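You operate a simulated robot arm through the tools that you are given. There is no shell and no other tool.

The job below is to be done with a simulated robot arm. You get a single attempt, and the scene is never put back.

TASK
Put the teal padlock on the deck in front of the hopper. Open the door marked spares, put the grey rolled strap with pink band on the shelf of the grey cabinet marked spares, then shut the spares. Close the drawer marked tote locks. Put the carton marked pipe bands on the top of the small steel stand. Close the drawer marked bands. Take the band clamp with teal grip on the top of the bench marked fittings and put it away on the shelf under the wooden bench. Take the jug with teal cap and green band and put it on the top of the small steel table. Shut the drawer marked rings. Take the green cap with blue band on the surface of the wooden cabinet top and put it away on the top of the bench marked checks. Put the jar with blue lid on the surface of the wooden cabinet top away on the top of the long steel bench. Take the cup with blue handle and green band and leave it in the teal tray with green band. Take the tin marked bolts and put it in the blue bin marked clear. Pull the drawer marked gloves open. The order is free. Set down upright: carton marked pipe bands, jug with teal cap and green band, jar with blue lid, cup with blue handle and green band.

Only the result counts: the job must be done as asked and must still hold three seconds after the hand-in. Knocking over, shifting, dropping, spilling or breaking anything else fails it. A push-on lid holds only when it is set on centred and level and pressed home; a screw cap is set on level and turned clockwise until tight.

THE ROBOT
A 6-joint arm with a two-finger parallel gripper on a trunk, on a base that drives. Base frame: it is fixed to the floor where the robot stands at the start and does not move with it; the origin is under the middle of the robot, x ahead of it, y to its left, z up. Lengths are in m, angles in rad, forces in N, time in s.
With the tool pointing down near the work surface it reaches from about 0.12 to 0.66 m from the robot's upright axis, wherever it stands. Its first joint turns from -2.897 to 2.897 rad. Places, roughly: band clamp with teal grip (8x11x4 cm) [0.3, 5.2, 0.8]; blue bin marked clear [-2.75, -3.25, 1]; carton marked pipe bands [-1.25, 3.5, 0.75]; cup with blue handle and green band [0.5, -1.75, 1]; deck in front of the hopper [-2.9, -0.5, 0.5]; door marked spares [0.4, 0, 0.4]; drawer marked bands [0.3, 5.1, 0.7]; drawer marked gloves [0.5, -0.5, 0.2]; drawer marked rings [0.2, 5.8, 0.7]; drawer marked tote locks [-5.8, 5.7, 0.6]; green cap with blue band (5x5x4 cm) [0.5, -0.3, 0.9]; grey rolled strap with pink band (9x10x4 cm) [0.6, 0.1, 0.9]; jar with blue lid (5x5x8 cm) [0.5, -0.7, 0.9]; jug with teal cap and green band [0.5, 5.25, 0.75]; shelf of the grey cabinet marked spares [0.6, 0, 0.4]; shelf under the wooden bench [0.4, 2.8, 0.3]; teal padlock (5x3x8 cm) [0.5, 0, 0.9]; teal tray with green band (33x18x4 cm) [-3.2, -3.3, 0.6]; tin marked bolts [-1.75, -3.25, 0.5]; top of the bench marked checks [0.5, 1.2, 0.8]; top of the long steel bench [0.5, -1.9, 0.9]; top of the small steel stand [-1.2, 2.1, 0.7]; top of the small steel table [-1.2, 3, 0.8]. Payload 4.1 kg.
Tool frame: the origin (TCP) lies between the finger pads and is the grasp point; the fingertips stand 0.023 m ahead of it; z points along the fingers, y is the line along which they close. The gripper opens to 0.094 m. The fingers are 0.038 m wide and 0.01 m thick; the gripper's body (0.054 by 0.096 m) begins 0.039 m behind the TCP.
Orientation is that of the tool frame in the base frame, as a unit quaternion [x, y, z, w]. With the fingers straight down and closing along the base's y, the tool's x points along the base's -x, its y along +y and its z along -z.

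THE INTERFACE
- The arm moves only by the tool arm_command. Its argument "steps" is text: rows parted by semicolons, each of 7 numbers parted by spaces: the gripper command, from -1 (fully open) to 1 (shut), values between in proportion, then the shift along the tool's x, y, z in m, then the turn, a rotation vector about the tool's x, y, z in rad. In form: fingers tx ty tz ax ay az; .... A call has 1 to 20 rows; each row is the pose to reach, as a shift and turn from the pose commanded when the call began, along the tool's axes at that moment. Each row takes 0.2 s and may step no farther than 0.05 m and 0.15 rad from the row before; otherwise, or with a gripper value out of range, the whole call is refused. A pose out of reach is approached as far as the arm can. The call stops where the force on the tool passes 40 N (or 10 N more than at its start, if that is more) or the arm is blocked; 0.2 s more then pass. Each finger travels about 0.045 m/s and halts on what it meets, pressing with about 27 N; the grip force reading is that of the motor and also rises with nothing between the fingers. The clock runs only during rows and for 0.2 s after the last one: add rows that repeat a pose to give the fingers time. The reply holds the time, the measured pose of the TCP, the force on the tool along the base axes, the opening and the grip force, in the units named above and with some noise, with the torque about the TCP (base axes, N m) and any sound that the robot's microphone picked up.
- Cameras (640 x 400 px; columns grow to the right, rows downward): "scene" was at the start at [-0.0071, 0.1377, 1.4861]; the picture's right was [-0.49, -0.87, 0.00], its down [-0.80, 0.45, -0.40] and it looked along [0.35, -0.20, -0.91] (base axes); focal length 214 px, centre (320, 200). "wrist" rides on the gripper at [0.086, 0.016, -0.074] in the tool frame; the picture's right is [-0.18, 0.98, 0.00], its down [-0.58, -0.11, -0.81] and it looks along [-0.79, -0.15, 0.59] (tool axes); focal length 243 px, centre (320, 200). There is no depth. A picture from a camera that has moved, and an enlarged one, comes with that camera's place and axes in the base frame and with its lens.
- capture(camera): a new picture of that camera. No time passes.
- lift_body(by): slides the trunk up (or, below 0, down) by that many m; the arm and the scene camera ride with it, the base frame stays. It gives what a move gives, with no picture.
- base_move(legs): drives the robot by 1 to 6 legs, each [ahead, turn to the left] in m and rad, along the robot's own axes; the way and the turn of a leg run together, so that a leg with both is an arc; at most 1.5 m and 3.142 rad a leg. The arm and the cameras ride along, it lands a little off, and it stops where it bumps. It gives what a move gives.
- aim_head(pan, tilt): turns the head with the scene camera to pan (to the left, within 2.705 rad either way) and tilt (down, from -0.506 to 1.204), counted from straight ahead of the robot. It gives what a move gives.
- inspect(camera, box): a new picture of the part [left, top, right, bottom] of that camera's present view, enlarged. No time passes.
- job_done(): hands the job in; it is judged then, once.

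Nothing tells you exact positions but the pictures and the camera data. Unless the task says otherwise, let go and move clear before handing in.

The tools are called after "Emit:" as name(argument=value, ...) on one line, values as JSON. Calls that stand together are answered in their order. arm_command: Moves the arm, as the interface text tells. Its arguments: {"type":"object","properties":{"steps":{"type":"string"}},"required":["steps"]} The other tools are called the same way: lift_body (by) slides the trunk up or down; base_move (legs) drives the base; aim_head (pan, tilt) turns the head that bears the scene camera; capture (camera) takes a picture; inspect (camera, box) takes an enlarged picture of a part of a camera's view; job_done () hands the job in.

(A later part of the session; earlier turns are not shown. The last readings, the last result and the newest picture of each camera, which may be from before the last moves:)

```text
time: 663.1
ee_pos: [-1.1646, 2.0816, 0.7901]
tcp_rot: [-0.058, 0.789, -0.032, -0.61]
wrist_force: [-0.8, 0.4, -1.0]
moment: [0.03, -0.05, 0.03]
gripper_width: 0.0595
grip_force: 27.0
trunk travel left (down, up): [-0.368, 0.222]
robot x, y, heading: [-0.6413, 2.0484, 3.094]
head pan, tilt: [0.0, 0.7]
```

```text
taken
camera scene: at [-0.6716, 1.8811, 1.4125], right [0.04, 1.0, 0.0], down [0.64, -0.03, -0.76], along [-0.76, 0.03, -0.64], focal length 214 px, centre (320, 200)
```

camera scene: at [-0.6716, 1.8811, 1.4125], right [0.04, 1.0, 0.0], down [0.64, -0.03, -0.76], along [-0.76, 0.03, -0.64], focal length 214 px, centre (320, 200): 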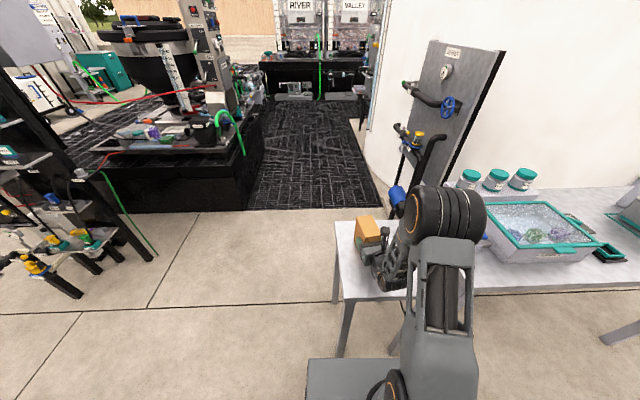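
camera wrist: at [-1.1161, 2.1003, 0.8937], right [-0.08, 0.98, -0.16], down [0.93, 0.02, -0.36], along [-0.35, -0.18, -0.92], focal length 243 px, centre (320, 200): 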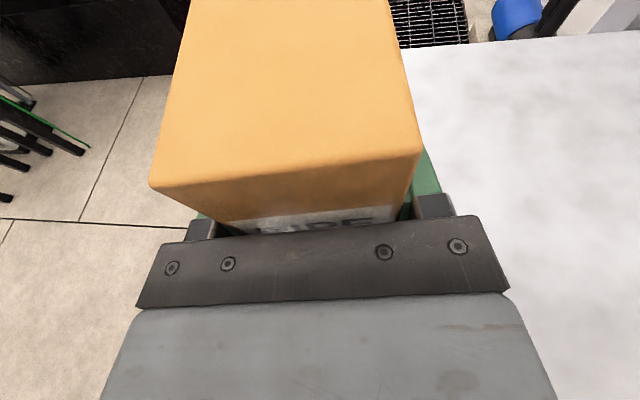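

Emit:
arm_command(steps="1 0 0.04 0 0 0 0; 1 -0.0145 0.04 0.0038 0 0 0; 1 -0.0194 0.04 0.005 0 0 0; 1 -0.0242 0.04 0.0063 0 0 0; 1 -0.029 0.04 0.0076 0 0 0; 1 -0.0339 0.04 0.0088 0 0 0; 1 -0.0387 0.04 0.0101 0 0 0; 1 -0.0436 0.04 0.0113 0 0 0; 1 -0.0484 0.04 0.0126 0 0 0; 1 -0.0532 0.04 0.0139 0 0 0")

Emit:
capture(camera="wrist")

```text
time: 664.7
ee_pos: [-1.1692, 2.1213, 0.7561]
tcp_rot: [-0.058, 0.786, -0.031, -0.614]
wrist_force: [11.1, -0.8, 20.0]
moment: [-0.25, -1.59, 0.07]
gripper_width: 0.0598
grip_force: 26.7
trunk travel left (down, up): [-0.368, 0.222]
robot x, y, heading: [-0.6419, 2.0449, 3.094]
head pan, tilt: [0.0, 0.7]
stopped in row 8: the force on the tool passed its limit at 45 N (the readings are from after the stop); the commanded pose is now the measured one
```

```text
taken
camera wrist: at [-1.12, 2.1406, 0.858], right [-0.09, 0.98, -0.16], down [0.93, 0.02, -0.37], along [-0.36, -0.18, -0.92], focal length 243 px, centre (320, 200)
```

wrist: 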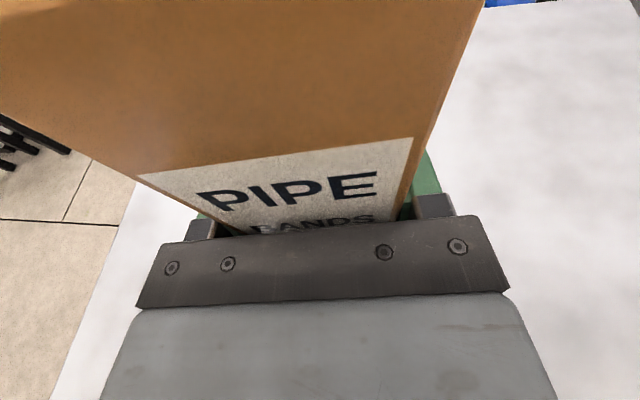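

The carton seems to have tilted in the grip on contact. I check from the side.

Emit:
inspect(camera="scene", box=[325, 190, 445, 310])

```text
3.33 times, centred on (385, 250) of scene
camera zoom: at [-0.669, 1.8808, 1.4124], right [0.04, 1.0, 0.0], down [0.64, -0.03, -0.77], along [-0.77, 0.03, -0.64], focal length 715 px, centre (103, 33)
```

zoom: 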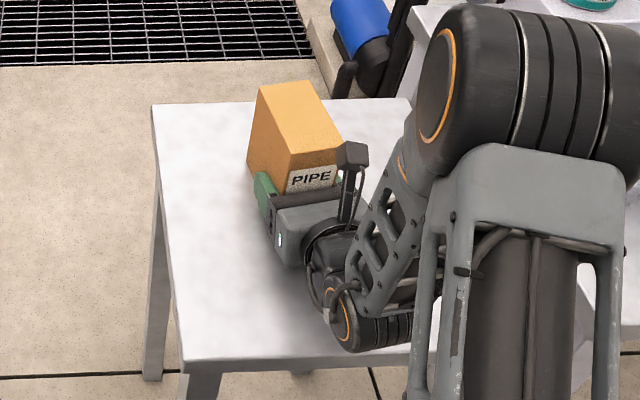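

Emit:
inspect(camera="scene", box=[360, 205, 410, 255])

```text
8.00 times, centred on (385, 230) of scene
camera zoom: at [-0.669, 1.8808, 1.4124], right [0.04, 1.0, 0.0], down [0.64, -0.03, -0.77], along [-0.77, 0.03, -0.64], focal length 1716 px, centre (-200, -40)
```

zoom: 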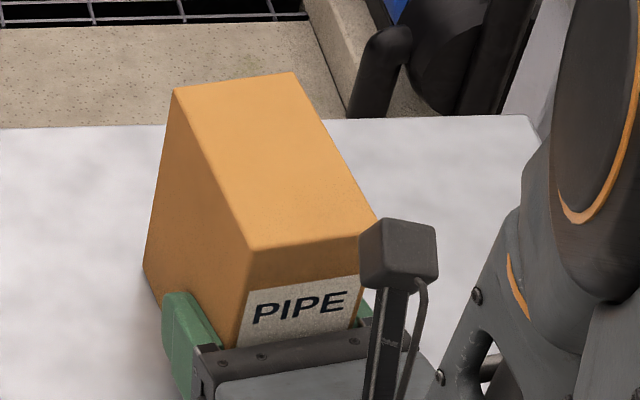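

On closer measurement the carton is upright (it only slid up in the grip). I ease up, release gently and withdraw.

Emit:
arm_command(steps="1 0.002 0 -0.0005 0 0 0; 0 0.002 0 -0.0005 0 0 0; -0.27 0.002 0 -0.0005 0 0 0; -0.32 0.002 0 -0.0005 0 0 0; -0.5 0.002 0 -0.0005 0 0 0; -0.8 0.002 0 -0.0005 0 0 0; -0.8 0.007 0 -0.002 0 0 0; -0.8 -0.003 0 -0.0407 0 0 0; -0.8 -0.013 0 -0.0794 0 0 0; -0.8 -0.023 0 -0.118 0 0 0; -0.8 -0.033 0 -0.156 0 0 0")

Emit:
capture(camera="wrist")

Emit:
inspect(camera="scene", box=[325, 190, 445, 310])

```text
time: 667.1
ee_pos: [-1.0326, 2.1564, 0.745]
tcp_rot: [-0.061, 0.786, -0.034, -0.615]
wrist_force: [-10.3, -8.2, 16.4]
moment: [-1.03, 0.43, -0.3]
gripper_width: 0.0871
grip_force: 3.3
out of reach, approached as far as the arm can: row 10, 11
trunk travel left (down, up): [-0.368, 0.222]
robot x, y, heading: [-0.6411, 2.0457, 3.097]
head pan, tilt: [0.0, 0.7]
```

```text
taken
camera wrist: at [-0.9835, 2.1761, 0.8474], right [-0.09, 0.98, -0.16], down [0.93, 0.02, -0.37], along [-0.36, -0.18, -0.92], focal length 243 px, centre (320, 200)
```

wrist: 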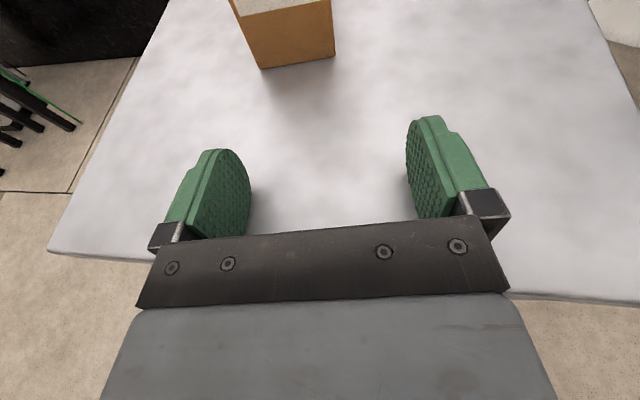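

```text
3.33 times, centred on (385, 250) of scene
camera zoom: at [-0.6714, 1.88, 1.4126], right [0.04, 1.0, 0.0], down [0.64, -0.03, -0.77], along [-0.76, 0.03, -0.64], focal length 715 px, centre (103, 33)
```

zoom: 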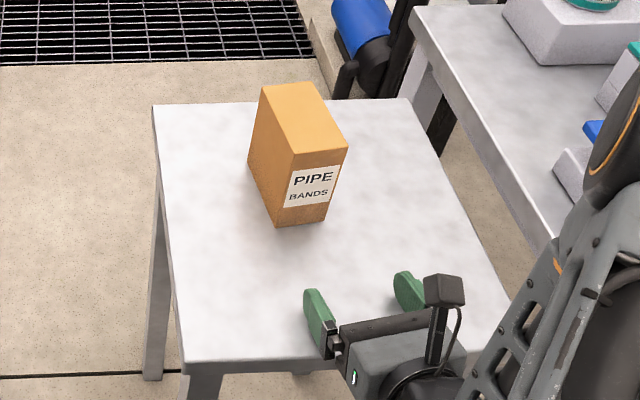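

The carton stands upright on the stand. The gripper's underside is brushing the stand, so I raise it now.

Emit:
arm_command(steps="-0.8 0.02 0 -0.005 0 0 0; -0.8 0.05 0 -0.0126 0 0 0; -0.8 0.09 0 -0.023 0 0 0; -0.8 0.13 0 -0.034 0 0 0")

Emit:
base_move(legs=[[-0.15, 0]])

Emit:
inspect(camera="scene", box=[285, 150, 445, 310])

```text
time: 668.1
ee_pos: [-1.0694, 2.1868, 0.878]
tcp_rot: [-0.059, 0.789, -0.032, -0.611]
wrist_force: [-0.2, -0.4, 0.0]
moment: [0.0, 0.01, -0.01]
gripper_width: 0.0845
grip_force: 0.0
out of reach, approached as far as the arm can: row 1, 2, 3, 4
trunk travel left (down, up): [-0.368, 0.222]
robot x, y, heading: [-0.64, 2.046, 3.098]
head pan, tilt: [0.0, 0.7]
```

```text
time: 669.5
ee_pos: [-0.9175, 2.1804, 0.8777]
tcp_rot: [-0.058, 0.788, -0.032, -0.612]
wrist_force: [0.1, 0.0, 0.0]
moment: [0.01, -0.02, 0.01]
gripper_width: 0.0845
grip_force: 0.1
trunk travel left (down, up): [-0.368, 0.222]
robot x, y, heading: [-0.49, 2.0422, 3.095]
head pan, tilt: [0.0, 0.7]
```

```text
2.50 times, centred on (365, 230) of scene
camera zoom: at [-0.5199, 1.8743, 1.4125], right [0.05, 1.0, 0.0], down [0.64, -0.03, -0.76], along [-0.76, 0.04, -0.64], focal length 536 px, centre (208, 125)
```

zoom: 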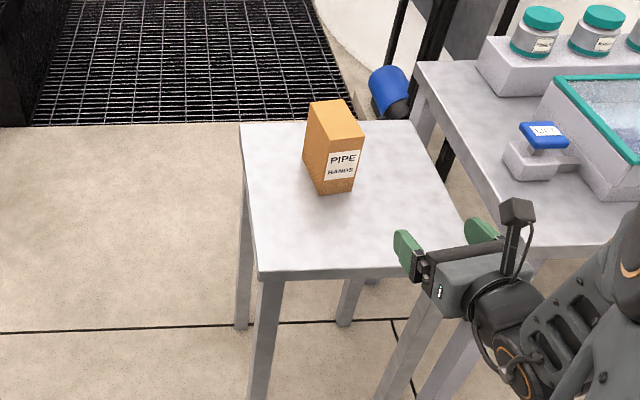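

Carton done. Now north to the fittings bench for the clamp, jug and drawers.

Emit:
base_move(legs=[[0, -1.5], [1.5, 0], [1.4, 0]])

Emit:
aim_head(pan=-0.9, tilt=0.5)

Emit:
capture(camera="scene")

Emit:
aim_head(pan=0.6, tilt=0.3)

Emit:
capture(camera="scene")

```text
time: 687.2
ee_pos: [-0.4109, 5.3815, 0.8767]
tcp_rot: [0.501, 0.611, 0.399, -0.465]
wrist_force: [-0.1, 0.8, 0.2]
moment: [-0.01, -0.01, -0.01]
gripper_width: 0.0846
grip_force: 0.0
trunk travel left (down, up): [-0.368, 0.222]
robot x, y, heading: [-0.5318, 4.944, 1.574]
head pan, tilt: [0.0, 0.7]
```

```text
time: 688.5
ee_pos: [-0.4107, 5.3829, 0.8775]
tcp_rot: [0.5, 0.611, 0.399, -0.466]
wrist_force: [0.6, -0.1, 0.5]
moment: [0.0, -0.01, 0.02]
gripper_width: 0.0847
grip_force: 0.1
trunk travel left (down, up): [-0.368, 0.222]
robot x, y, heading: [-0.5333, 4.9455, 1.572]
head pan, tilt: [-0.901, 0.499]
```

```text
taken
camera scene: at [-0.6255, 4.9432, 1.4302], right [0.62, -0.78, 0.0], down [-0.37, -0.3, -0.88], along [0.69, 0.55, -0.48], focal length 214 px, centre (320, 200)
```

scene: 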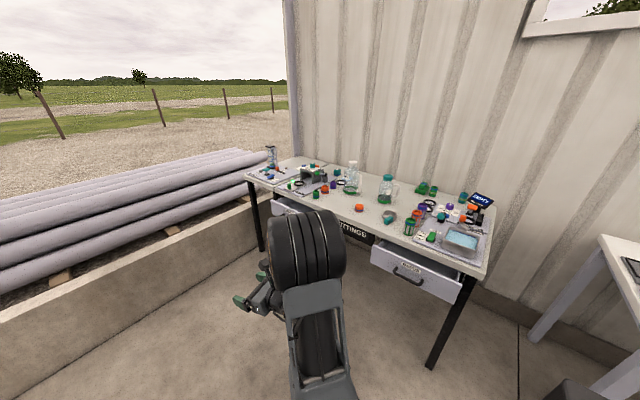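

```text
time: 690.0
ee_pos: [-0.4127, 5.3822, 0.8775]
tcp_rot: [0.5, 0.611, 0.399, -0.466]
wrist_force: [-0.7, -0.8, -0.8]
moment: [-0.01, 0.0, -0.02]
gripper_width: 0.0845
grip_force: 0.0
trunk travel left (down, up): [-0.368, 0.222]
robot x, y, heading: [-0.5323, 4.943, 1.571]
head pan, tilt: [0.6, 0.3]
```

```text
taken
camera scene: at [-0.7496, 4.9632, 1.4486], right [0.82, 0.57, 0.0], down [0.17, -0.24, -0.96], along [-0.54, 0.79, -0.3], focal length 214 px, centre (320, 200)
```

scene: 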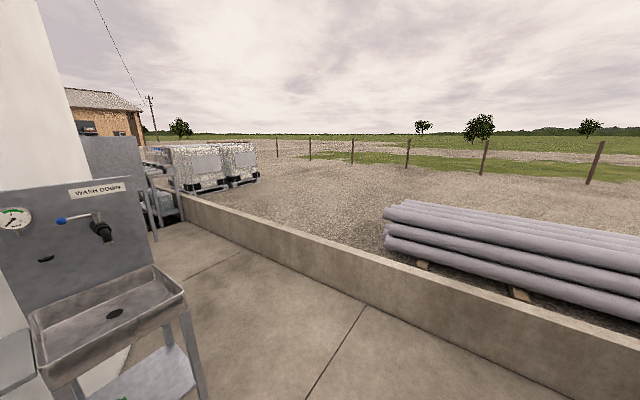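

Emit:
aim_head(pan=-0.95, tilt=0.5)

Emit:
inspect(camera="scene", box=[230, 140, 400, 250])

Emit:
inspect(camera="scene", box=[350, 160, 490, 260])

Emit:
inspect(camera="scene", box=[240, 180, 500, 330])

```text
time: 691.7
ee_pos: [-0.4106, 5.382, 0.8779]
tcp_rot: [0.5, 0.611, 0.399, -0.466]
wrist_force: [-0.4, -0.1, 0.3]
moment: [0.01, 0.01, 0.0]
gripper_width: 0.0847
grip_force: 0.1
trunk travel left (down, up): [-0.368, 0.222]
robot x, y, heading: [-0.5356, 4.9517, 1.576]
head pan, tilt: [-0.949, 0.499]
```

```text
3.64 times, centred on (315, 195) of scene
camera zoom: at [-0.6228, 4.9397, 1.4302], right [0.59, -0.81, 0.0], down [-0.39, -0.28, -0.88], along [0.71, 0.51, -0.48], focal length 780 px, centre (338, 218)
```

zoom: 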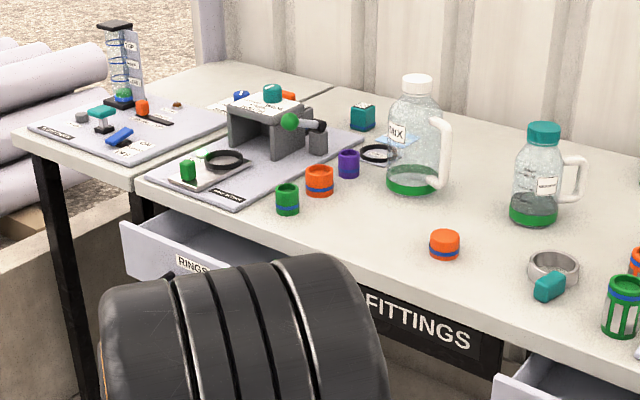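

```text
4.00 times, centred on (420, 210) of scene
camera zoom: at [-0.6228, 4.9397, 1.4302], right [0.59, -0.81, 0.0], down [-0.39, -0.28, -0.88], along [0.71, 0.51, -0.48], focal length 858 px, centre (-80, 160)
```

zoom: 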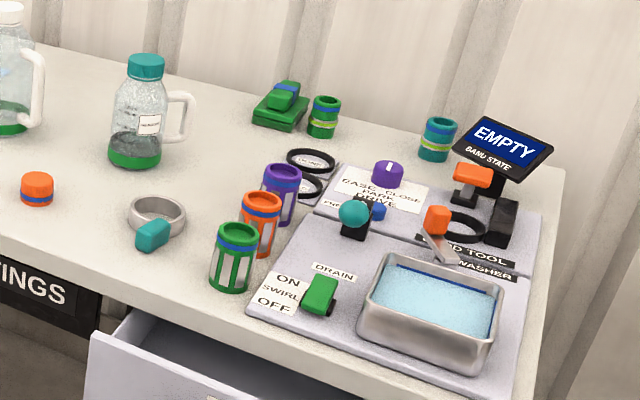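

```text
2.46 times, centred on (370, 255) of scene
camera zoom: at [-0.6228, 4.9397, 1.4302], right [0.59, -0.81, 0.0], down [-0.39, -0.28, -0.88], along [0.71, 0.51, -0.48], focal length 528 px, centre (197, 65)
```

zoom: 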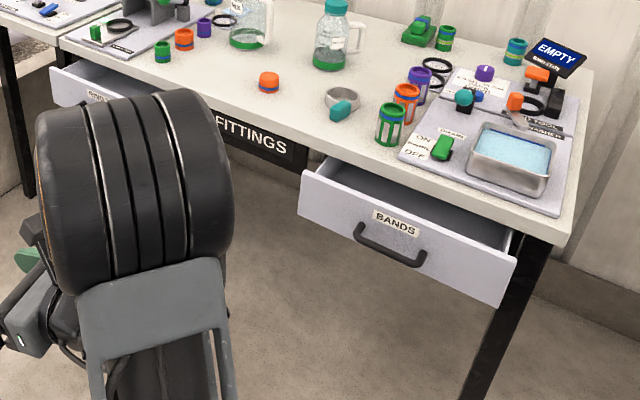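

I see the jug with teal cap (0.52,5.355), the clamp (0.375,5.26) and the two open drawers. I shut the drawers first: close the fist and face the BANDS drawer.

Emit:
base_move(legs=[[0.22, 0], [0, -1.574]])

Emit:
arm_command(steps="1 0 0 0 0 0 0; 1 0 0 0 0 0 0; 1 0 0 0 0 0 0; 1 0 0 0 0 0 0; 1 0 0 0 0 0 0")

Emit:
lift_body(by=-0.19)

Emit:
aim_head(pan=0.0, tilt=0.7)

Emit:
capture(camera="scene")

Emit:
capture(camera="wrist")

```text
time: 697.3
ee_pos: [-0.1012, 5.0339, 0.8771]
tcp_rot: [0.788, 0.064, 0.612, -0.036]
wrist_force: [-0.4, 0.2, -0.6]
moment: [0.0, -0.02, -0.01]
gripper_width: 0.0845
grip_force: 0.0
trunk travel left (down, up): [-0.368, 0.222]
robot x, y, heading: [-0.5339, 5.169, -0.036]
head pan, tilt: [-0.949, 0.499]
```

```text
time: 698.5
ee_pos: [-0.1025, 5.0341, 0.877]
tcp_rot: [0.787, 0.063, 0.613, -0.035]
wrist_force: [0.2, -0.3, 0.4]
moment: [-0.03, 0.01, -0.01]
gripper_width: 0.0
grip_force: 23.9
trunk travel left (down, up): [-0.368, 0.222]
robot x, y, heading: [-0.5349, 5.1683, -0.038]
head pan, tilt: [-0.949, 0.499]
```

```text
time: 700.6
ee_pos: [-0.1012, 5.0351, 0.6877]
tcp_rot: [0.787, 0.065, 0.612, -0.037]
wrist_force: [-0.7, 0.8, 1.3]
moment: [-0.02, 0.0, -0.01]
gripper_width: 0.0
grip_force: 26.4
trunk travel left (down, up): [-0.178, 0.412]
robot x, y, heading: [-0.5306, 5.1751, -0.037]
head pan, tilt: [-0.949, 0.499]
```

```text
time: 701.8
ee_pos: [-0.1022, 5.0344, 0.6878]
tcp_rot: [0.787, 0.064, 0.612, -0.037]
wrist_force: [0.5, 0.1, 0.5]
moment: [0.02, 0.02, 0.0]
gripper_width: 0.0
grip_force: 26.9
trunk travel left (down, up): [-0.178, 0.412]
robot x, y, heading: [-0.5333, 5.1688, -0.036]
head pan, tilt: [0.0, 0.7]
```

```text
taken
camera scene: at [-0.5011, 5.3371, 1.2225], right [-0.03, -1.0, 0.0], down [-0.64, 0.02, -0.77], along [0.76, -0.03, -0.64], focal length 214 px, centre (320, 200)
```

scene: 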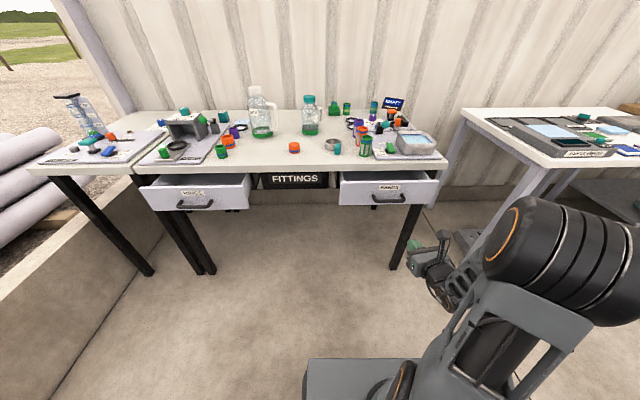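

```text
taken
camera wrist: at [-0.1497, 5.0129, 0.7901], right [0.1, -0.98, -0.16], down [-0.93, -0.03, -0.37], along [0.35, 0.18, -0.92], focal length 243 px, centre (320, 200)
```

wrist: 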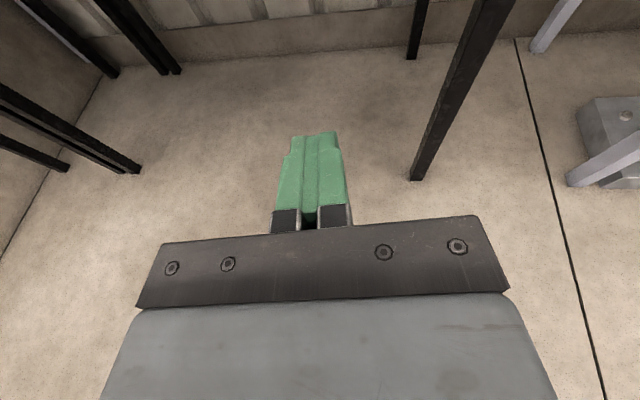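

Emit:
inspect(camera="scene", box=[330, 140, 450, 220])

Emit:
inspect(camera="scene", box=[130, 140, 270, 230])

```text
5.00 times, centred on (390, 180) of scene
camera zoom: at [-0.5011, 5.3371, 1.2225], right [-0.03, -1.0, 0.0], down [-0.64, 0.02, -0.77], along [0.76, -0.03, -0.64], focal length 1072 px, centre (-30, 300)
```

zoom: 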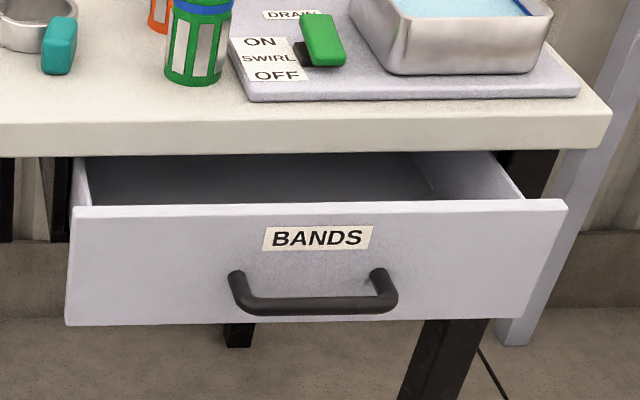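

```text
4.44 times, centred on (200, 185) of scene
camera zoom: at [-0.5011, 5.3371, 1.2225], right [-0.03, -1.0, 0.0], down [-0.64, 0.02, -0.77], along [0.76, -0.03, -0.64], focal length 953 px, centre (853, 267)
```

zoom: 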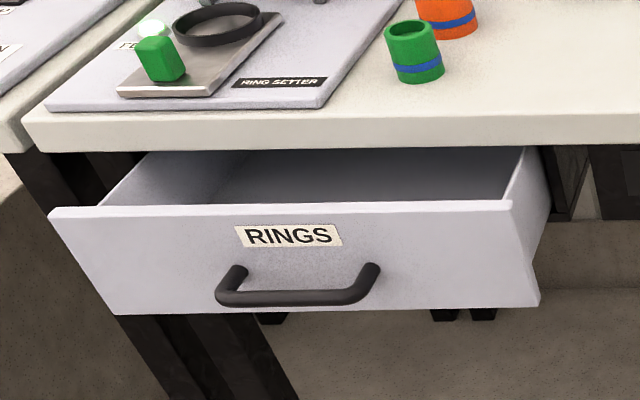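

BANDS front panel is at x≈0.12, y≈5.05, z 0.67–0.78. I push it at label height.

Emit:
lift_body(by=0.065)

Emit:
base_move(legs=[[0.17, 0.03]])

Emit:
inspect(camera="scene", box=[330, 140, 510, 260])

```text
time: 702.9
ee_pos: [-0.103, 5.0349, 0.7524]
tcp_rot: [0.787, 0.065, 0.612, -0.037]
wrist_force: [-0.5, -0.3, 0.3]
moment: [0.02, 0.0, 0.0]
gripper_width: 0.0
grip_force: 26.8
trunk travel left (down, up): [-0.243, 0.347]
robot x, y, heading: [-0.53, 5.1715, -0.034]
head pan, tilt: [0.0, 0.7]
```

```text
time: 704.3
ee_pos: [0.0769, 5.0473, 0.7523]
tcp_rot: [0.786, 0.078, 0.612, -0.047]
wrist_force: [0.1, -1.4, 0.2]
moment: [0.02, 0.01, 0.0]
gripper_width: 0.0
grip_force: 26.9
trunk travel left (down, up): [-0.243, 0.347]
robot x, y, heading: [-0.3561, 5.1686, 0.0]
head pan, tilt: [0.0, 0.7]
```

```text
3.33 times, centred on (420, 200) of scene
camera zoom: at [-0.3329, 5.3354, 1.2875], right [0.0, -1.0, 0.0], down [-0.64, 0.0, -0.77], along [0.77, 0.0, -0.64], focal length 715 px, centre (-13, 200)
```

zoom: 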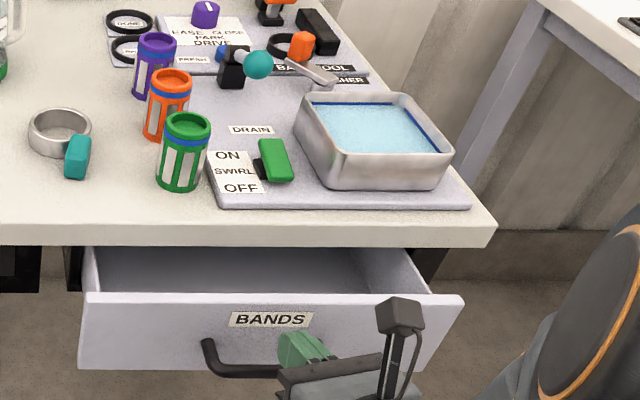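

Emit:
base_move(legs=[[0.1, 0]])

Emit:
inspect(camera="scene", box=[330, 140, 510, 260])

```text
time: 705.5
ee_pos: [0.1779, 5.0472, 0.753]
tcp_rot: [0.786, 0.078, 0.612, -0.047]
wrist_force: [0.6, 0.3, 0.2]
moment: [0.04, 0.02, 0.02]
gripper_width: 0.0
grip_force: 26.7
trunk travel left (down, up): [-0.243, 0.347]
robot x, y, heading: [-0.2573, 5.172, 0.002]
head pan, tilt: [0.0, 0.7]
```

```text
3.33 times, centred on (420, 200) of scene
camera zoom: at [-0.2325, 5.3356, 1.2875], right [0.0, -1.0, 0.0], down [-0.64, 0.0, -0.77], along [0.77, 0.0, -0.64], focal length 715 px, centre (-13, 200)
```

zoom: 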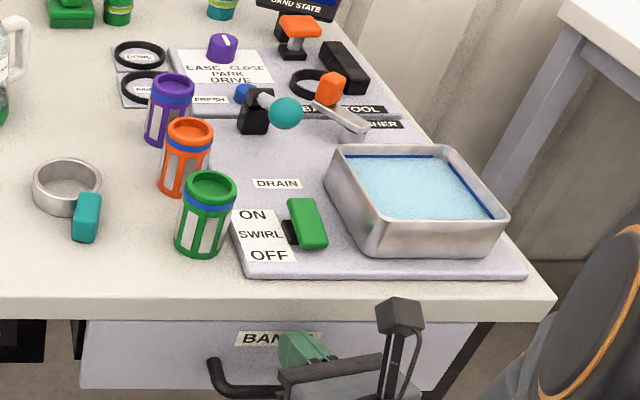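

Emit:
base_move(legs=[[0.04, 0]])

Emit:
inspect(camera="scene", box=[330, 140, 510, 260])

```text
time: 706.2
ee_pos: [0.1795, 5.0476, 0.7519]
tcp_rot: [0.785, 0.078, 0.612, -0.049]
wrist_force: [-29.8, 3.1, 17.4]
moment: [0.01, -0.89, 0.18]
gripper_width: 0.0
grip_force: 26.9
trunk travel left (down, up): [-0.243, 0.347]
robot x, y, heading: [-0.2515, 5.1734, -0.001]
head pan, tilt: [0.0, 0.7]
stopped in leg 1: the force on the tool passed its limit at 81 N (the readings are from after the stop); the commanded pose is now the measured one
```

```text
3.33 times, centred on (420, 200) of scene
camera zoom: at [-0.2287, 5.3362, 1.2876], right [0.0, -1.0, 0.0], down [-0.64, 0.0, -0.77], along [0.77, 0.0, -0.64], focal length 715 px, centre (-13, 200)
```

zoom: 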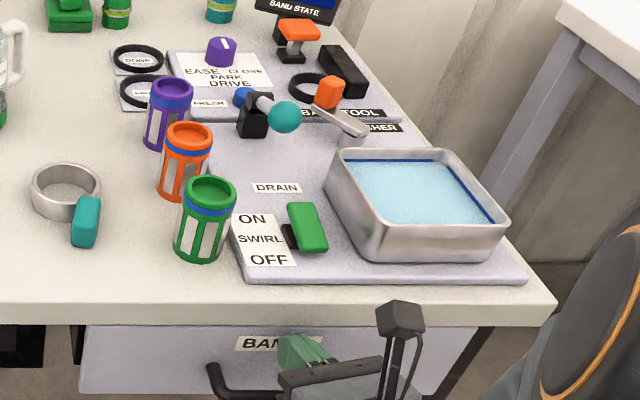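

BANDS is shut. Now the RINGS drawer, further left.

Emit:
base_move(legs=[[-0.25, 0], [0, 1.571], [0.74, 0], [0, -1.571]])

Emit:
capture(camera="scene")

```text
time: 719.4
ee_pos: [-0.0813, 5.7865, 0.7495]
tcp_rot: [0.787, 0.078, 0.61, -0.05]
wrist_force: [0.3, 0.1, 0.4]
moment: [-0.01, 0.01, 0.02]
gripper_width: 0.0
grip_force: 27.0
trunk travel left (down, up): [-0.243, 0.347]
robot x, y, heading: [-0.5153, 5.9091, 0.002]
head pan, tilt: [0.0, 0.7]
```

```text
taken
camera scene: at [-0.4889, 6.0755, 1.2875], right [0.0, -1.0, 0.0], down [-0.64, 0.0, -0.76], along [0.76, 0.0, -0.64], focal length 214 px, centre (320, 200)
```

scene: 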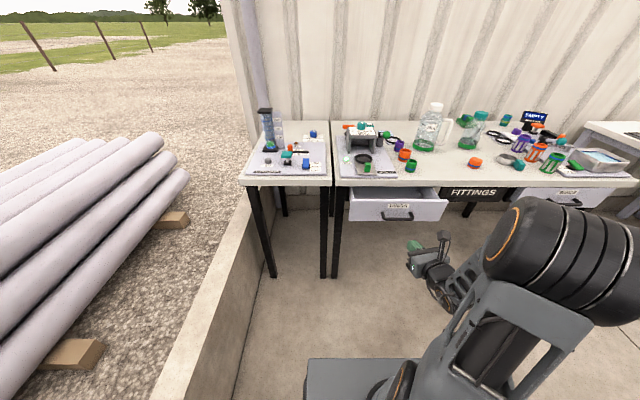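

Emit:
base_move(legs=[[0.22, 0]])

Emit:
base_move(legs=[[0.06, 0]])

Emit:
inspect(camera="scene", box=[300, 130, 520, 270])

```text
time: 721.1
ee_pos: [0.1389, 5.7899, 0.7499]
tcp_rot: [0.787, 0.079, 0.609, -0.051]
wrist_force: [-0.5, -0.3, 0.6]
moment: [-0.01, 0.02, 0.0]
gripper_width: 0.0
grip_force: 27.1
trunk travel left (down, up): [-0.243, 0.347]
robot x, y, heading: [-0.2955, 5.9052, 0.003]
head pan, tilt: [0.0, 0.7]
```

```text
time: 722.1
ee_pos: [0.1987, 5.7897, 0.7491]
tcp_rot: [0.789, 0.079, 0.607, -0.052]
wrist_force: [3.5, 0.0, -16.1]
moment: [0.01, 0.22, -0.02]
gripper_width: 0.0
grip_force: 27.1
trunk travel left (down, up): [-0.243, 0.347]
robot x, y, heading: [-0.2356, 5.9089, 0.004]
head pan, tilt: [0.0, 0.7]
```

```text
2.86 times, centred on (410, 200) of scene
camera zoom: at [-0.2092, 6.0762, 1.2873], right [0.0, -1.0, 0.0], down [-0.64, 0.0, -0.76], along [0.76, 0.0, -0.64], focal length 613 px, centre (63, 200)
```

zoom: 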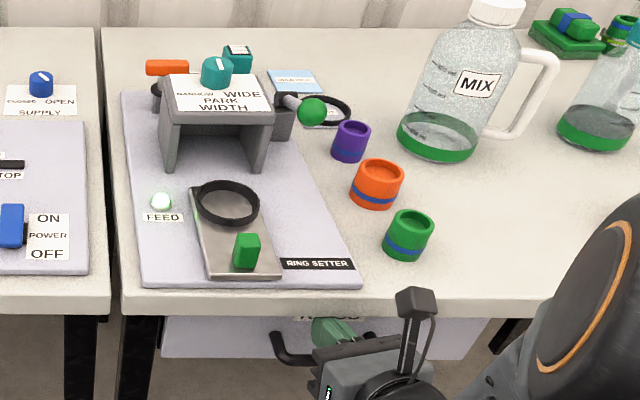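

Emit:
base_move(legs=[[-0.3, 0]])

Emit:
aim_head(pan=-0.35, tilt=0.6)

Emit:
capture(camera="scene")

Emit:
inspect(camera="scene", box=[230, 160, 510, 260])

```text
time: 724.1
ee_pos: [-0.1085, 5.79, 0.75]
tcp_rot: [0.789, 0.079, 0.607, -0.052]
wrist_force: [0.0, -0.7, 0.1]
moment: [0.0, 0.02, -0.02]
gripper_width: 0.0001
grip_force: 27.2
trunk travel left (down, up): [-0.243, 0.347]
robot x, y, heading: [-0.54, 5.9083, 0.007]
head pan, tilt: [0.0, 0.7]
```

```text
time: 725.0
ee_pos: [-0.1103, 5.7899, 0.749]
tcp_rot: [0.788, 0.081, 0.607, -0.053]
wrist_force: [-0.8, 0.2, -0.4]
moment: [-0.03, 0.0, 0.01]
gripper_width: 0.0001
grip_force: 26.9
trunk travel left (down, up): [-0.243, 0.347]
robot x, y, heading: [-0.5455, 5.9073, 0.007]
head pan, tilt: [-0.351, 0.6]
```

```text
taken
camera scene: at [-0.5204, 6.0442, 1.2961], right [-0.33, -0.94, 0.0], down [-0.53, 0.19, -0.82], along [0.78, -0.28, -0.57], focal length 214 px, centre (320, 200)
```

scene: 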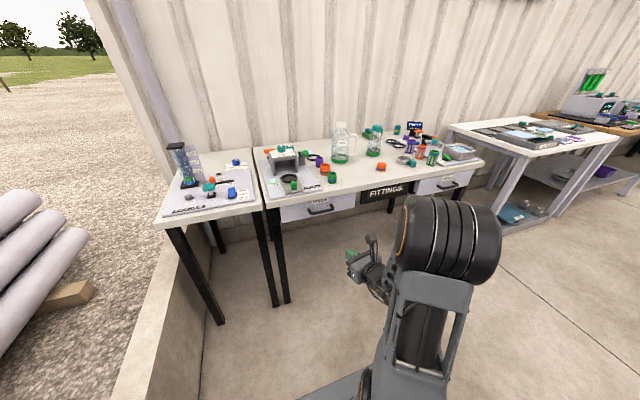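

```text
2.29 times, centred on (370, 210) of scene
camera zoom: at [-0.5204, 6.0442, 1.2961], right [-0.33, -0.94, 0.0], down [-0.53, 0.19, -0.82], along [0.78, -0.28, -0.57], focal length 490 px, centre (206, 177)
```

zoom: 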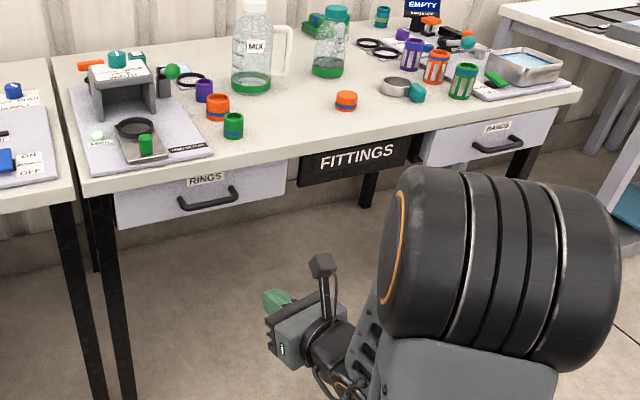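

Emit:
inspect(camera="scene", box=[390, 155, 500, 215])

Emit:
inspect(camera="scene", box=[260, 170, 410, 240])

```text
5.82 times, centred on (445, 185) of scene
camera zoom: at [-0.5204, 6.0442, 1.2961], right [-0.33, -0.94, 0.0], down [-0.53, 0.19, -0.82], along [0.78, -0.28, -0.57], focal length 1248 px, centre (-407, 287)
```

zoom: 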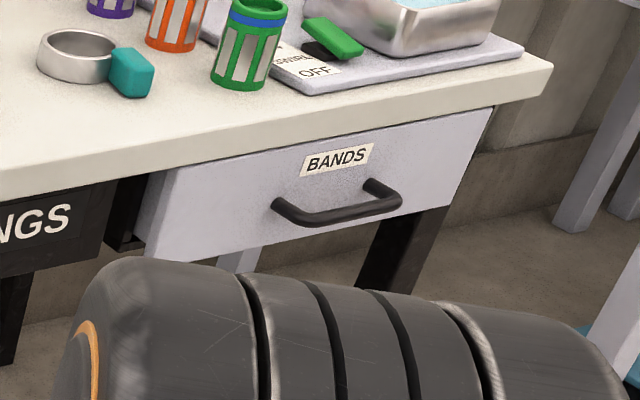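

```text
4.27 times, centred on (335, 205) of scene
camera zoom: at [-0.5204, 6.0442, 1.2961], right [-0.33, -0.94, 0.0], down [-0.53, 0.19, -0.82], along [0.78, -0.28, -0.57], focal length 915 px, centre (256, 179)
```

zoom: 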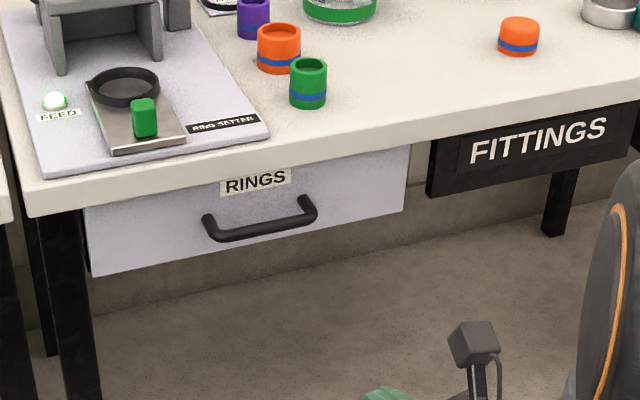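

The drawers may not be fully home (my fist was touching the bench slab). I lower the fist to handle-bar height and push again, RINGS first.

Emit:
lift_body(by=-0.025)

Emit:
base_move(legs=[[0.23, 0]])

Emit:
base_move(legs=[[0.07, 0]])

Emit:
aim_head(pan=0.0, tilt=0.7)

Emit:
inspect(camera="scene", box=[300, 130, 520, 270])

```text
time: 725.7
ee_pos: [-0.1109, 5.7891, 0.7239]
tcp_rot: [0.789, 0.08, 0.607, -0.052]
wrist_force: [0.7, 0.3, 0.6]
moment: [-0.03, 0.01, -0.02]
gripper_width: 0.0001
grip_force: 27.5
trunk travel left (down, up): [-0.218, 0.372]
robot x, y, heading: [-0.5454, 5.9082, 0.002]
head pan, tilt: [-0.351, 0.6]
```

```text
time: 727.4
ee_pos: [0.1222, 5.789, 0.7236]
tcp_rot: [0.789, 0.079, 0.608, -0.052]
wrist_force: [-0.3, 1.8, 0.1]
moment: [-0.01, 0.03, 0.02]
gripper_width: 0.0
grip_force: 26.7
trunk travel left (down, up): [-0.218, 0.372]
robot x, y, heading: [-0.3117, 5.9077, 0.004]
head pan, tilt: [-0.351, 0.6]
```

```text
time: 728.5
ee_pos: [0.175, 5.7894, 0.724]
tcp_rot: [0.789, 0.076, 0.607, -0.051]
wrist_force: [-16.3, 2.0, 10.5]
moment: [-0.01, 0.09, -0.09]
gripper_width: 0.0002
grip_force: 27.0
trunk travel left (down, up): [-0.218, 0.372]
robot x, y, heading: [-0.2537, 5.9097, -0.002]
head pan, tilt: [-0.351, 0.6]
stopped in leg 1: the force on the tool passed its limit at 106 N (the readings are from after the stop); the commanded pose is now the measured one
```

```text
time: 729.3
ee_pos: [0.1753, 5.7898, 0.7232]
tcp_rot: [0.79, 0.075, 0.606, -0.051]
wrist_force: [-20.9, 1.5, 11.0]
moment: [-0.06, 0.15, -0.1]
gripper_width: 0.0
grip_force: 26.6
trunk travel left (down, up): [-0.218, 0.372]
robot x, y, heading: [-0.2534, 5.9081, 0.001]
head pan, tilt: [0.0, 0.7]
```

```text
2.86 times, centred on (410, 200) of scene
camera zoom: at [-0.2297, 6.0764, 1.2625], right [0.0, -1.0, 0.0], down [-0.64, 0.0, -0.77], along [0.77, 0.0, -0.64], focal length 613 px, centre (63, 200)
```

zoom: 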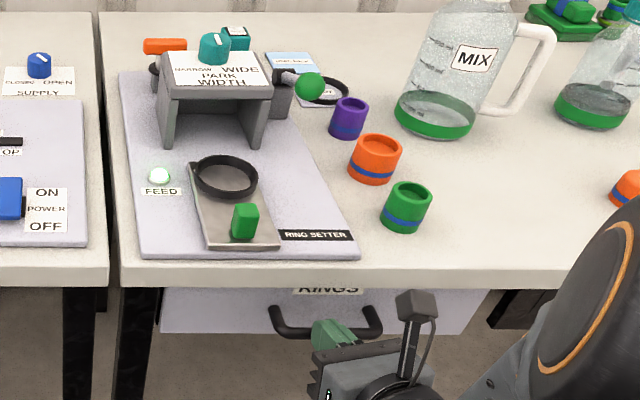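

RINGS is firmly shut. Now push BANDS fully home the same way.

Emit:
base_move(legs=[[-0.27, 0], [0, -1.571], [0.74, 0], [0, 1.571]])

Emit:
capture(camera="scene")

```text
time: 742.4
ee_pos: [-0.108, 5.0293, 0.7234]
tcp_rot: [0.792, 0.053, 0.608, -0.034]
wrist_force: [-0.4, 0.3, 0.2]
moment: [0.0, 0.0, -0.01]
gripper_width: 0.0
grip_force: 26.9
trunk travel left (down, up): [-0.218, 0.372]
robot x, y, heading: [-0.5284, 5.1732, -0.053]
head pan, tilt: [0.0, 0.7]
```

```text
taken
camera scene: at [-0.495, 5.3389, 1.2625], right [-0.05, -1.0, 0.0], down [-0.64, 0.04, -0.77], along [0.76, -0.04, -0.64], focal length 214 px, centre (320, 200)
```

scene: 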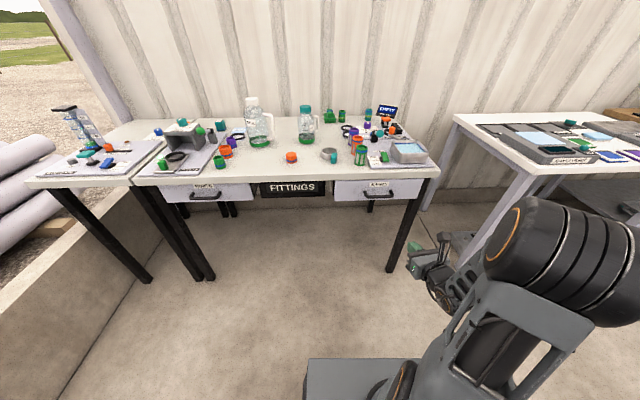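

Emit:
base_move(legs=[[0, 0.06], [0.22, 0]])

Emit:
base_move(legs=[[0.09, 0]])

Emit:
inspect(camera="scene", box=[300, 130, 520, 270])

```text
time: 744.5
ee_pos: [0.1235, 5.056, 0.7231]
tcp_rot: [0.789, 0.077, 0.607, -0.053]
wrist_force: [-0.2, 0.1, -0.9]
moment: [0.01, 0.01, 0.01]
gripper_width: 0.0
grip_force: 27.2
trunk travel left (down, up): [-0.218, 0.372]
robot x, y, heading: [-0.309, 5.1712, 0.002]
head pan, tilt: [0.0, 0.7]
```

```text
time: 745.5
ee_pos: [0.1701, 5.0561, 0.7249]
tcp_rot: [0.789, 0.072, 0.608, -0.052]
wrist_force: [-23.7, 3.7, 18.8]
moment: [-0.02, 0.1, -0.06]
gripper_width: 0.0
grip_force: 26.3
trunk travel left (down, up): [-0.218, 0.372]
robot x, y, heading: [-0.2553, 5.1764, 0.002]
head pan, tilt: [0.0, 0.7]
stopped in leg 1: the force on the tool passed its limit at 130 N (the readings are from after the stop); the commanded pose is now the measured one
```

```text
2.86 times, centred on (410, 200) of scene
camera zoom: at [-0.2312, 5.3425, 1.2622], right [0.0, -1.0, 0.0], down [-0.64, 0.0, -0.77], along [0.77, 0.0, -0.64], focal length 613 px, centre (63, 200)
```

zoom: 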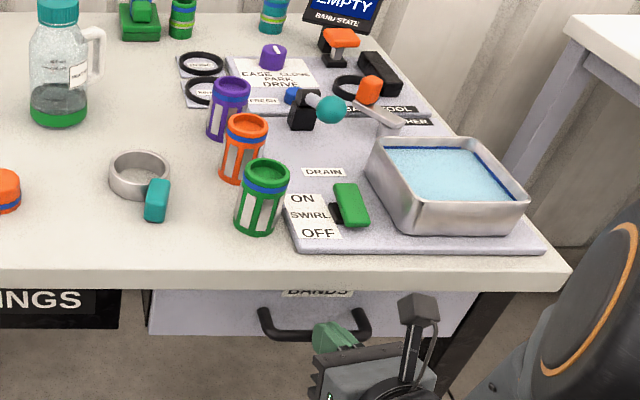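

Both drawers are fully shut. Now the clamp: I back off, raise, and zoom in on it.

Emit:
base_move(legs=[[-0.2, 0]])

Emit:
lift_body(by=0.3)

Emit:
aim_head(pan=0.0, tilt=0.8)

Emit:
inspect(camera="scene", box=[290, 120, 410, 200])

Emit:
inspect(camera="scene", box=[320, 150, 370, 190])

```text
time: 747.1
ee_pos: [-0.0286, 5.0546, 0.722]
tcp_rot: [0.791, 0.071, 0.605, -0.052]
wrist_force: [0.0, -0.1, 0.5]
moment: [-0.02, 0.02, 0.04]
gripper_width: 0.0002
grip_force: 26.7
trunk travel left (down, up): [-0.218, 0.372]
robot x, y, heading: [-0.4548, 5.1732, 0.003]
head pan, tilt: [0.0, 0.7]
```

```text
time: 750.1
ee_pos: [-0.0299, 5.0541, 1.0219]
tcp_rot: [0.79, 0.071, 0.606, -0.051]
wrist_force: [-0.6, -0.4, -0.3]
moment: [0.02, 0.05, 0.0]
gripper_width: 0.0003
grip_force: 27.3
trunk travel left (down, up): [-0.518, 0.072]
robot x, y, heading: [-0.4529, 5.1743, 0.005]
head pan, tilt: [0.0, 0.7]
```

```text
time: 750.8
ee_pos: [-0.0296, 5.0539, 1.0232]
tcp_rot: [0.791, 0.072, 0.605, -0.051]
wrist_force: [0.1, 0.5, -0.4]
moment: [0.03, 0.01, 0.01]
gripper_width: 0.0
grip_force: 27.0
trunk travel left (down, up): [-0.518, 0.072]
robot x, y, heading: [-0.4574, 5.1751, -0.001]
head pan, tilt: [0.0, 0.799]
```

```text
5.00 times, centred on (350, 160) of scene
camera zoom: at [-0.4348, 5.3414, 1.5543], right [0.0, -1.0, 0.0], down [-0.72, 0.0, -0.7], along [0.7, 0.0, -0.72], focal length 1072 px, centre (170, 400)
```

zoom: 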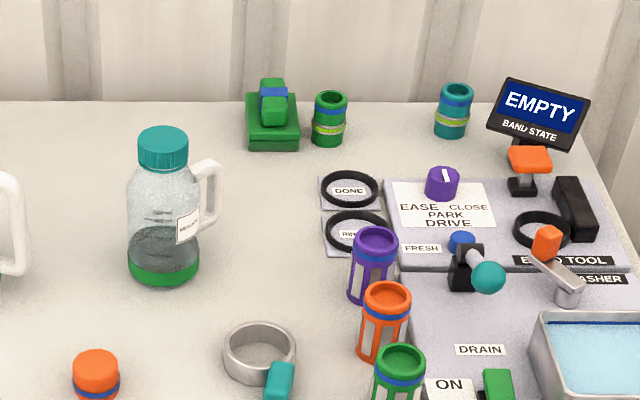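

```text
10.00 times, centred on (345, 170) of scene
camera zoom: at [-0.4348, 5.3414, 1.5543], right [0.0, -1.0, 0.0], down [-0.72, 0.0, -0.7], along [0.7, 0.0, -0.72], focal length 2145 px, centre (70, 500)
```

zoom: 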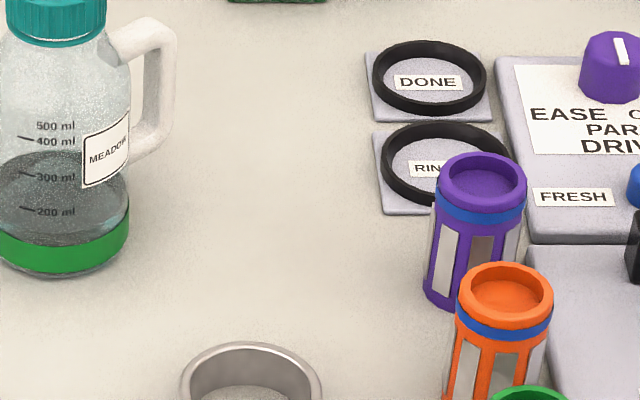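

The clamp's ring (≈7.5 cm) is centred at (0.336,5.2545), top z≈0.83, bench z≈0.80. I pitch the tool down 35° from vertical and move in position.

Emit:
arm_command(steps="-1 0 0 0 0 -0.14 0; -1 0 0 0 0 -0.28 0; -1 0 0 0 0 -0.42 0; -1 0 0 0 0 -0.56 0; -1 0 0 0 0 -0.7 0; -1 0 0 0 0 -0.7 0")

Emit:
base_move(legs=[[0, 0.494], [0.204, 0], [0, -0.494]])

Emit:
capture(camera="wrist")

```text
time: 752.2
ee_pos: [-0.031, 5.0539, 1.0214]
tcp_rot: [0.951, 0.085, 0.298, -0.024]
wrist_force: [-0.1, 0.1, -0.6]
moment: [0.01, -0.02, -0.02]
gripper_width: 0.0943
grip_force: 0.1
trunk travel left (down, up): [-0.518, 0.072]
robot x, y, heading: [-0.4577, 5.1765, 0.003]
head pan, tilt: [0.0, 0.799]
```

```text
time: 756.6
ee_pos: [0.1485, 5.1521, 1.022]
tcp_rot: [0.951, 0.086, 0.297, -0.025]
wrist_force: [0.4, 0.7, -0.2]
moment: [0.01, 0.0, -0.02]
gripper_width: 0.0942
grip_force: 0.1
trunk travel left (down, up): [-0.518, 0.072]
robot x, y, heading: [-0.2752, 5.2674, -0.0]
head pan, tilt: [0.0, 0.799]
```

```text
taken
camera wrist: at [0.1804, 5.14, 1.1323], right [0.03, -0.99, -0.1], down [-0.94, -0.06, 0.33], along [-0.33, 0.09, -0.94], focal length 243 px, centre (320, 200)
```

wrist: 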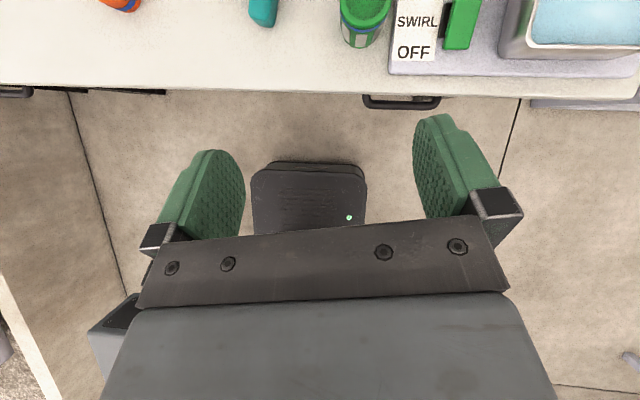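

Emit:
arm_command(steps="-1 0.0252 -0.0135 0.0349 0 0 0; -1 0.0504 -0.027 0.0698 0 0 0; -1 0.0755 -0.0406 0.1047 0 0 0; -1 0.1007 -0.0541 0.1396 0 0 0; -1 0.1259 -0.0676 0.1745 0 0 0; -1 0.1259 -0.0676 0.1745 0 0 0")

Emit:
capture(camera="wrist")

```text
time: 758.0
ee_pos: [0.3372, 5.2522, 0.9486]
tcp_rot: [0.951, 0.086, 0.297, -0.024]
wrist_force: [0.4, 0.2, -1.5]
moment: [0.0, 0.02, -0.01]
gripper_width: 0.0942
grip_force: 0.1
trunk travel left (down, up): [-0.518, 0.072]
robot x, y, heading: [-0.281, 5.268, 0.004]
head pan, tilt: [0.0, 0.799]
```

```text
taken
camera wrist: at [0.3683, 5.2414, 1.0596], right [0.03, -0.99, -0.1], down [-0.94, -0.06, 0.33], along [-0.33, 0.09, -0.94], focal length 243 px, centre (320, 200)
```

wrist: 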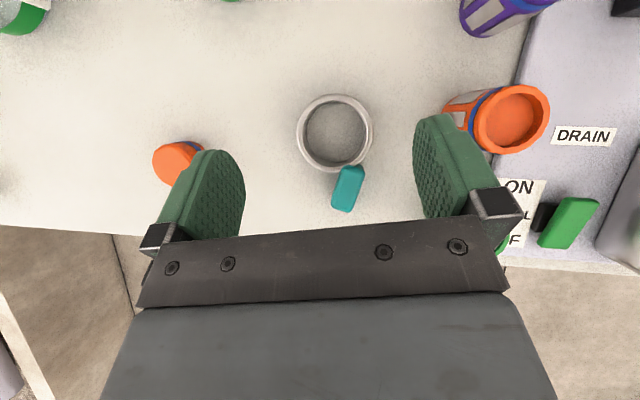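

Ring centre refined to (0.352,5.252). Descend and check.

Emit:
arm_command(steps="-1 -0.0136 0.0005 0.0261 0 0 0; -1 -0.0272 0.001 0.0522 0 0 0; -1 -0.0408 0.0014 0.0782 0 0 0; -1 -0.049 0.0017 0.094 0 0 0; -1 -0.0544 0.0019 0.1043 0 0 0; -1 -0.0544 0.0019 0.1043 0 0 0")

Emit:
capture(camera="wrist")

```text
time: 759.4
ee_pos: [0.3511, 5.2529, 0.8323]
tcp_rot: [0.951, 0.085, 0.298, -0.023]
wrist_force: [0.5, 0.3, 0.6]
moment: [0.03, 0.0, 0.0]
gripper_width: 0.094
grip_force: 0.1
trunk travel left (down, up): [-0.518, 0.072]
robot x, y, heading: [-0.2766, 5.2701, 0.001]
head pan, tilt: [0.0, 0.799]
```

```text
taken
camera wrist: at [0.3828, 5.2418, 0.9433], right [0.03, -0.99, -0.1], down [-0.94, -0.06, 0.33], along [-0.33, 0.09, -0.94], focal length 243 px, centre (320, 200)
```

wrist: 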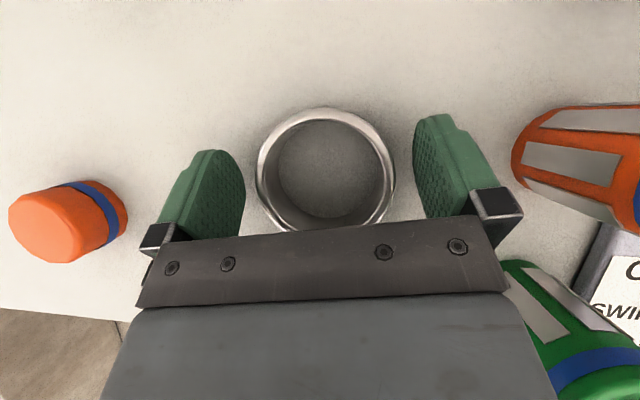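

Emit:
arm_command(steps="0 0 0 0 0 0 0; 1 0 0 0 0 0 0; 1 0 0 0 0 0 0; 1 0 0 0 0 0 0; 1 0 0 0 0 0 0")

Emit:
arm_command(steps="1 0.0114 0 -0.0165 0 0 0; 1 0.0342 0 -0.0494 0 0 0; 1 0.0569 0 -0.0824 0 0 0; 1 0.0797 0 -0.1153 0 0 0; 1 0.1025 0 -0.1482 0 0 0")

Emit:
capture(camera="wrist")

```text
time: 760.6
ee_pos: [0.3523, 5.2529, 0.8335]
tcp_rot: [0.95, 0.086, 0.298, -0.025]
wrist_force: [0.5, 0.6, 0.2]
moment: [0.03, -0.01, -0.01]
gripper_width: 0.0661
grip_force: 26.8
trunk travel left (down, up): [-0.518, 0.072]
robot x, y, heading: [-0.2807, 5.2726, 0.004]
head pan, tilt: [0.0, 0.799]
```

```text
time: 761.8
ee_pos: [0.3499, 5.254, 1.0133]
tcp_rot: [0.951, 0.086, 0.298, -0.024]
wrist_force: [0.3, 0.3, -0.4]
moment: [0.0, 0.0, 0.0]
gripper_width: 0.0661
grip_force: 26.9
trunk travel left (down, up): [-0.518, 0.072]
robot x, y, heading: [-0.2803, 5.2713, 0.004]
head pan, tilt: [0.0, 0.799]
```

```text
taken
camera wrist: at [0.3815, 5.2432, 1.1237], right [0.03, -0.99, -0.1], down [-0.94, -0.06, 0.33], along [-0.34, 0.09, -0.94], focal length 243 px, centre (320, 200)
```

wrist: 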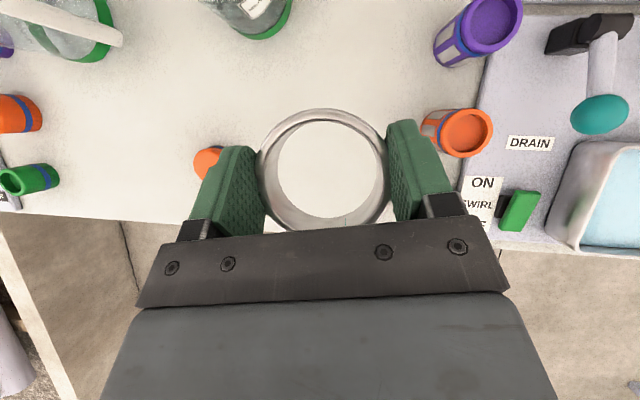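

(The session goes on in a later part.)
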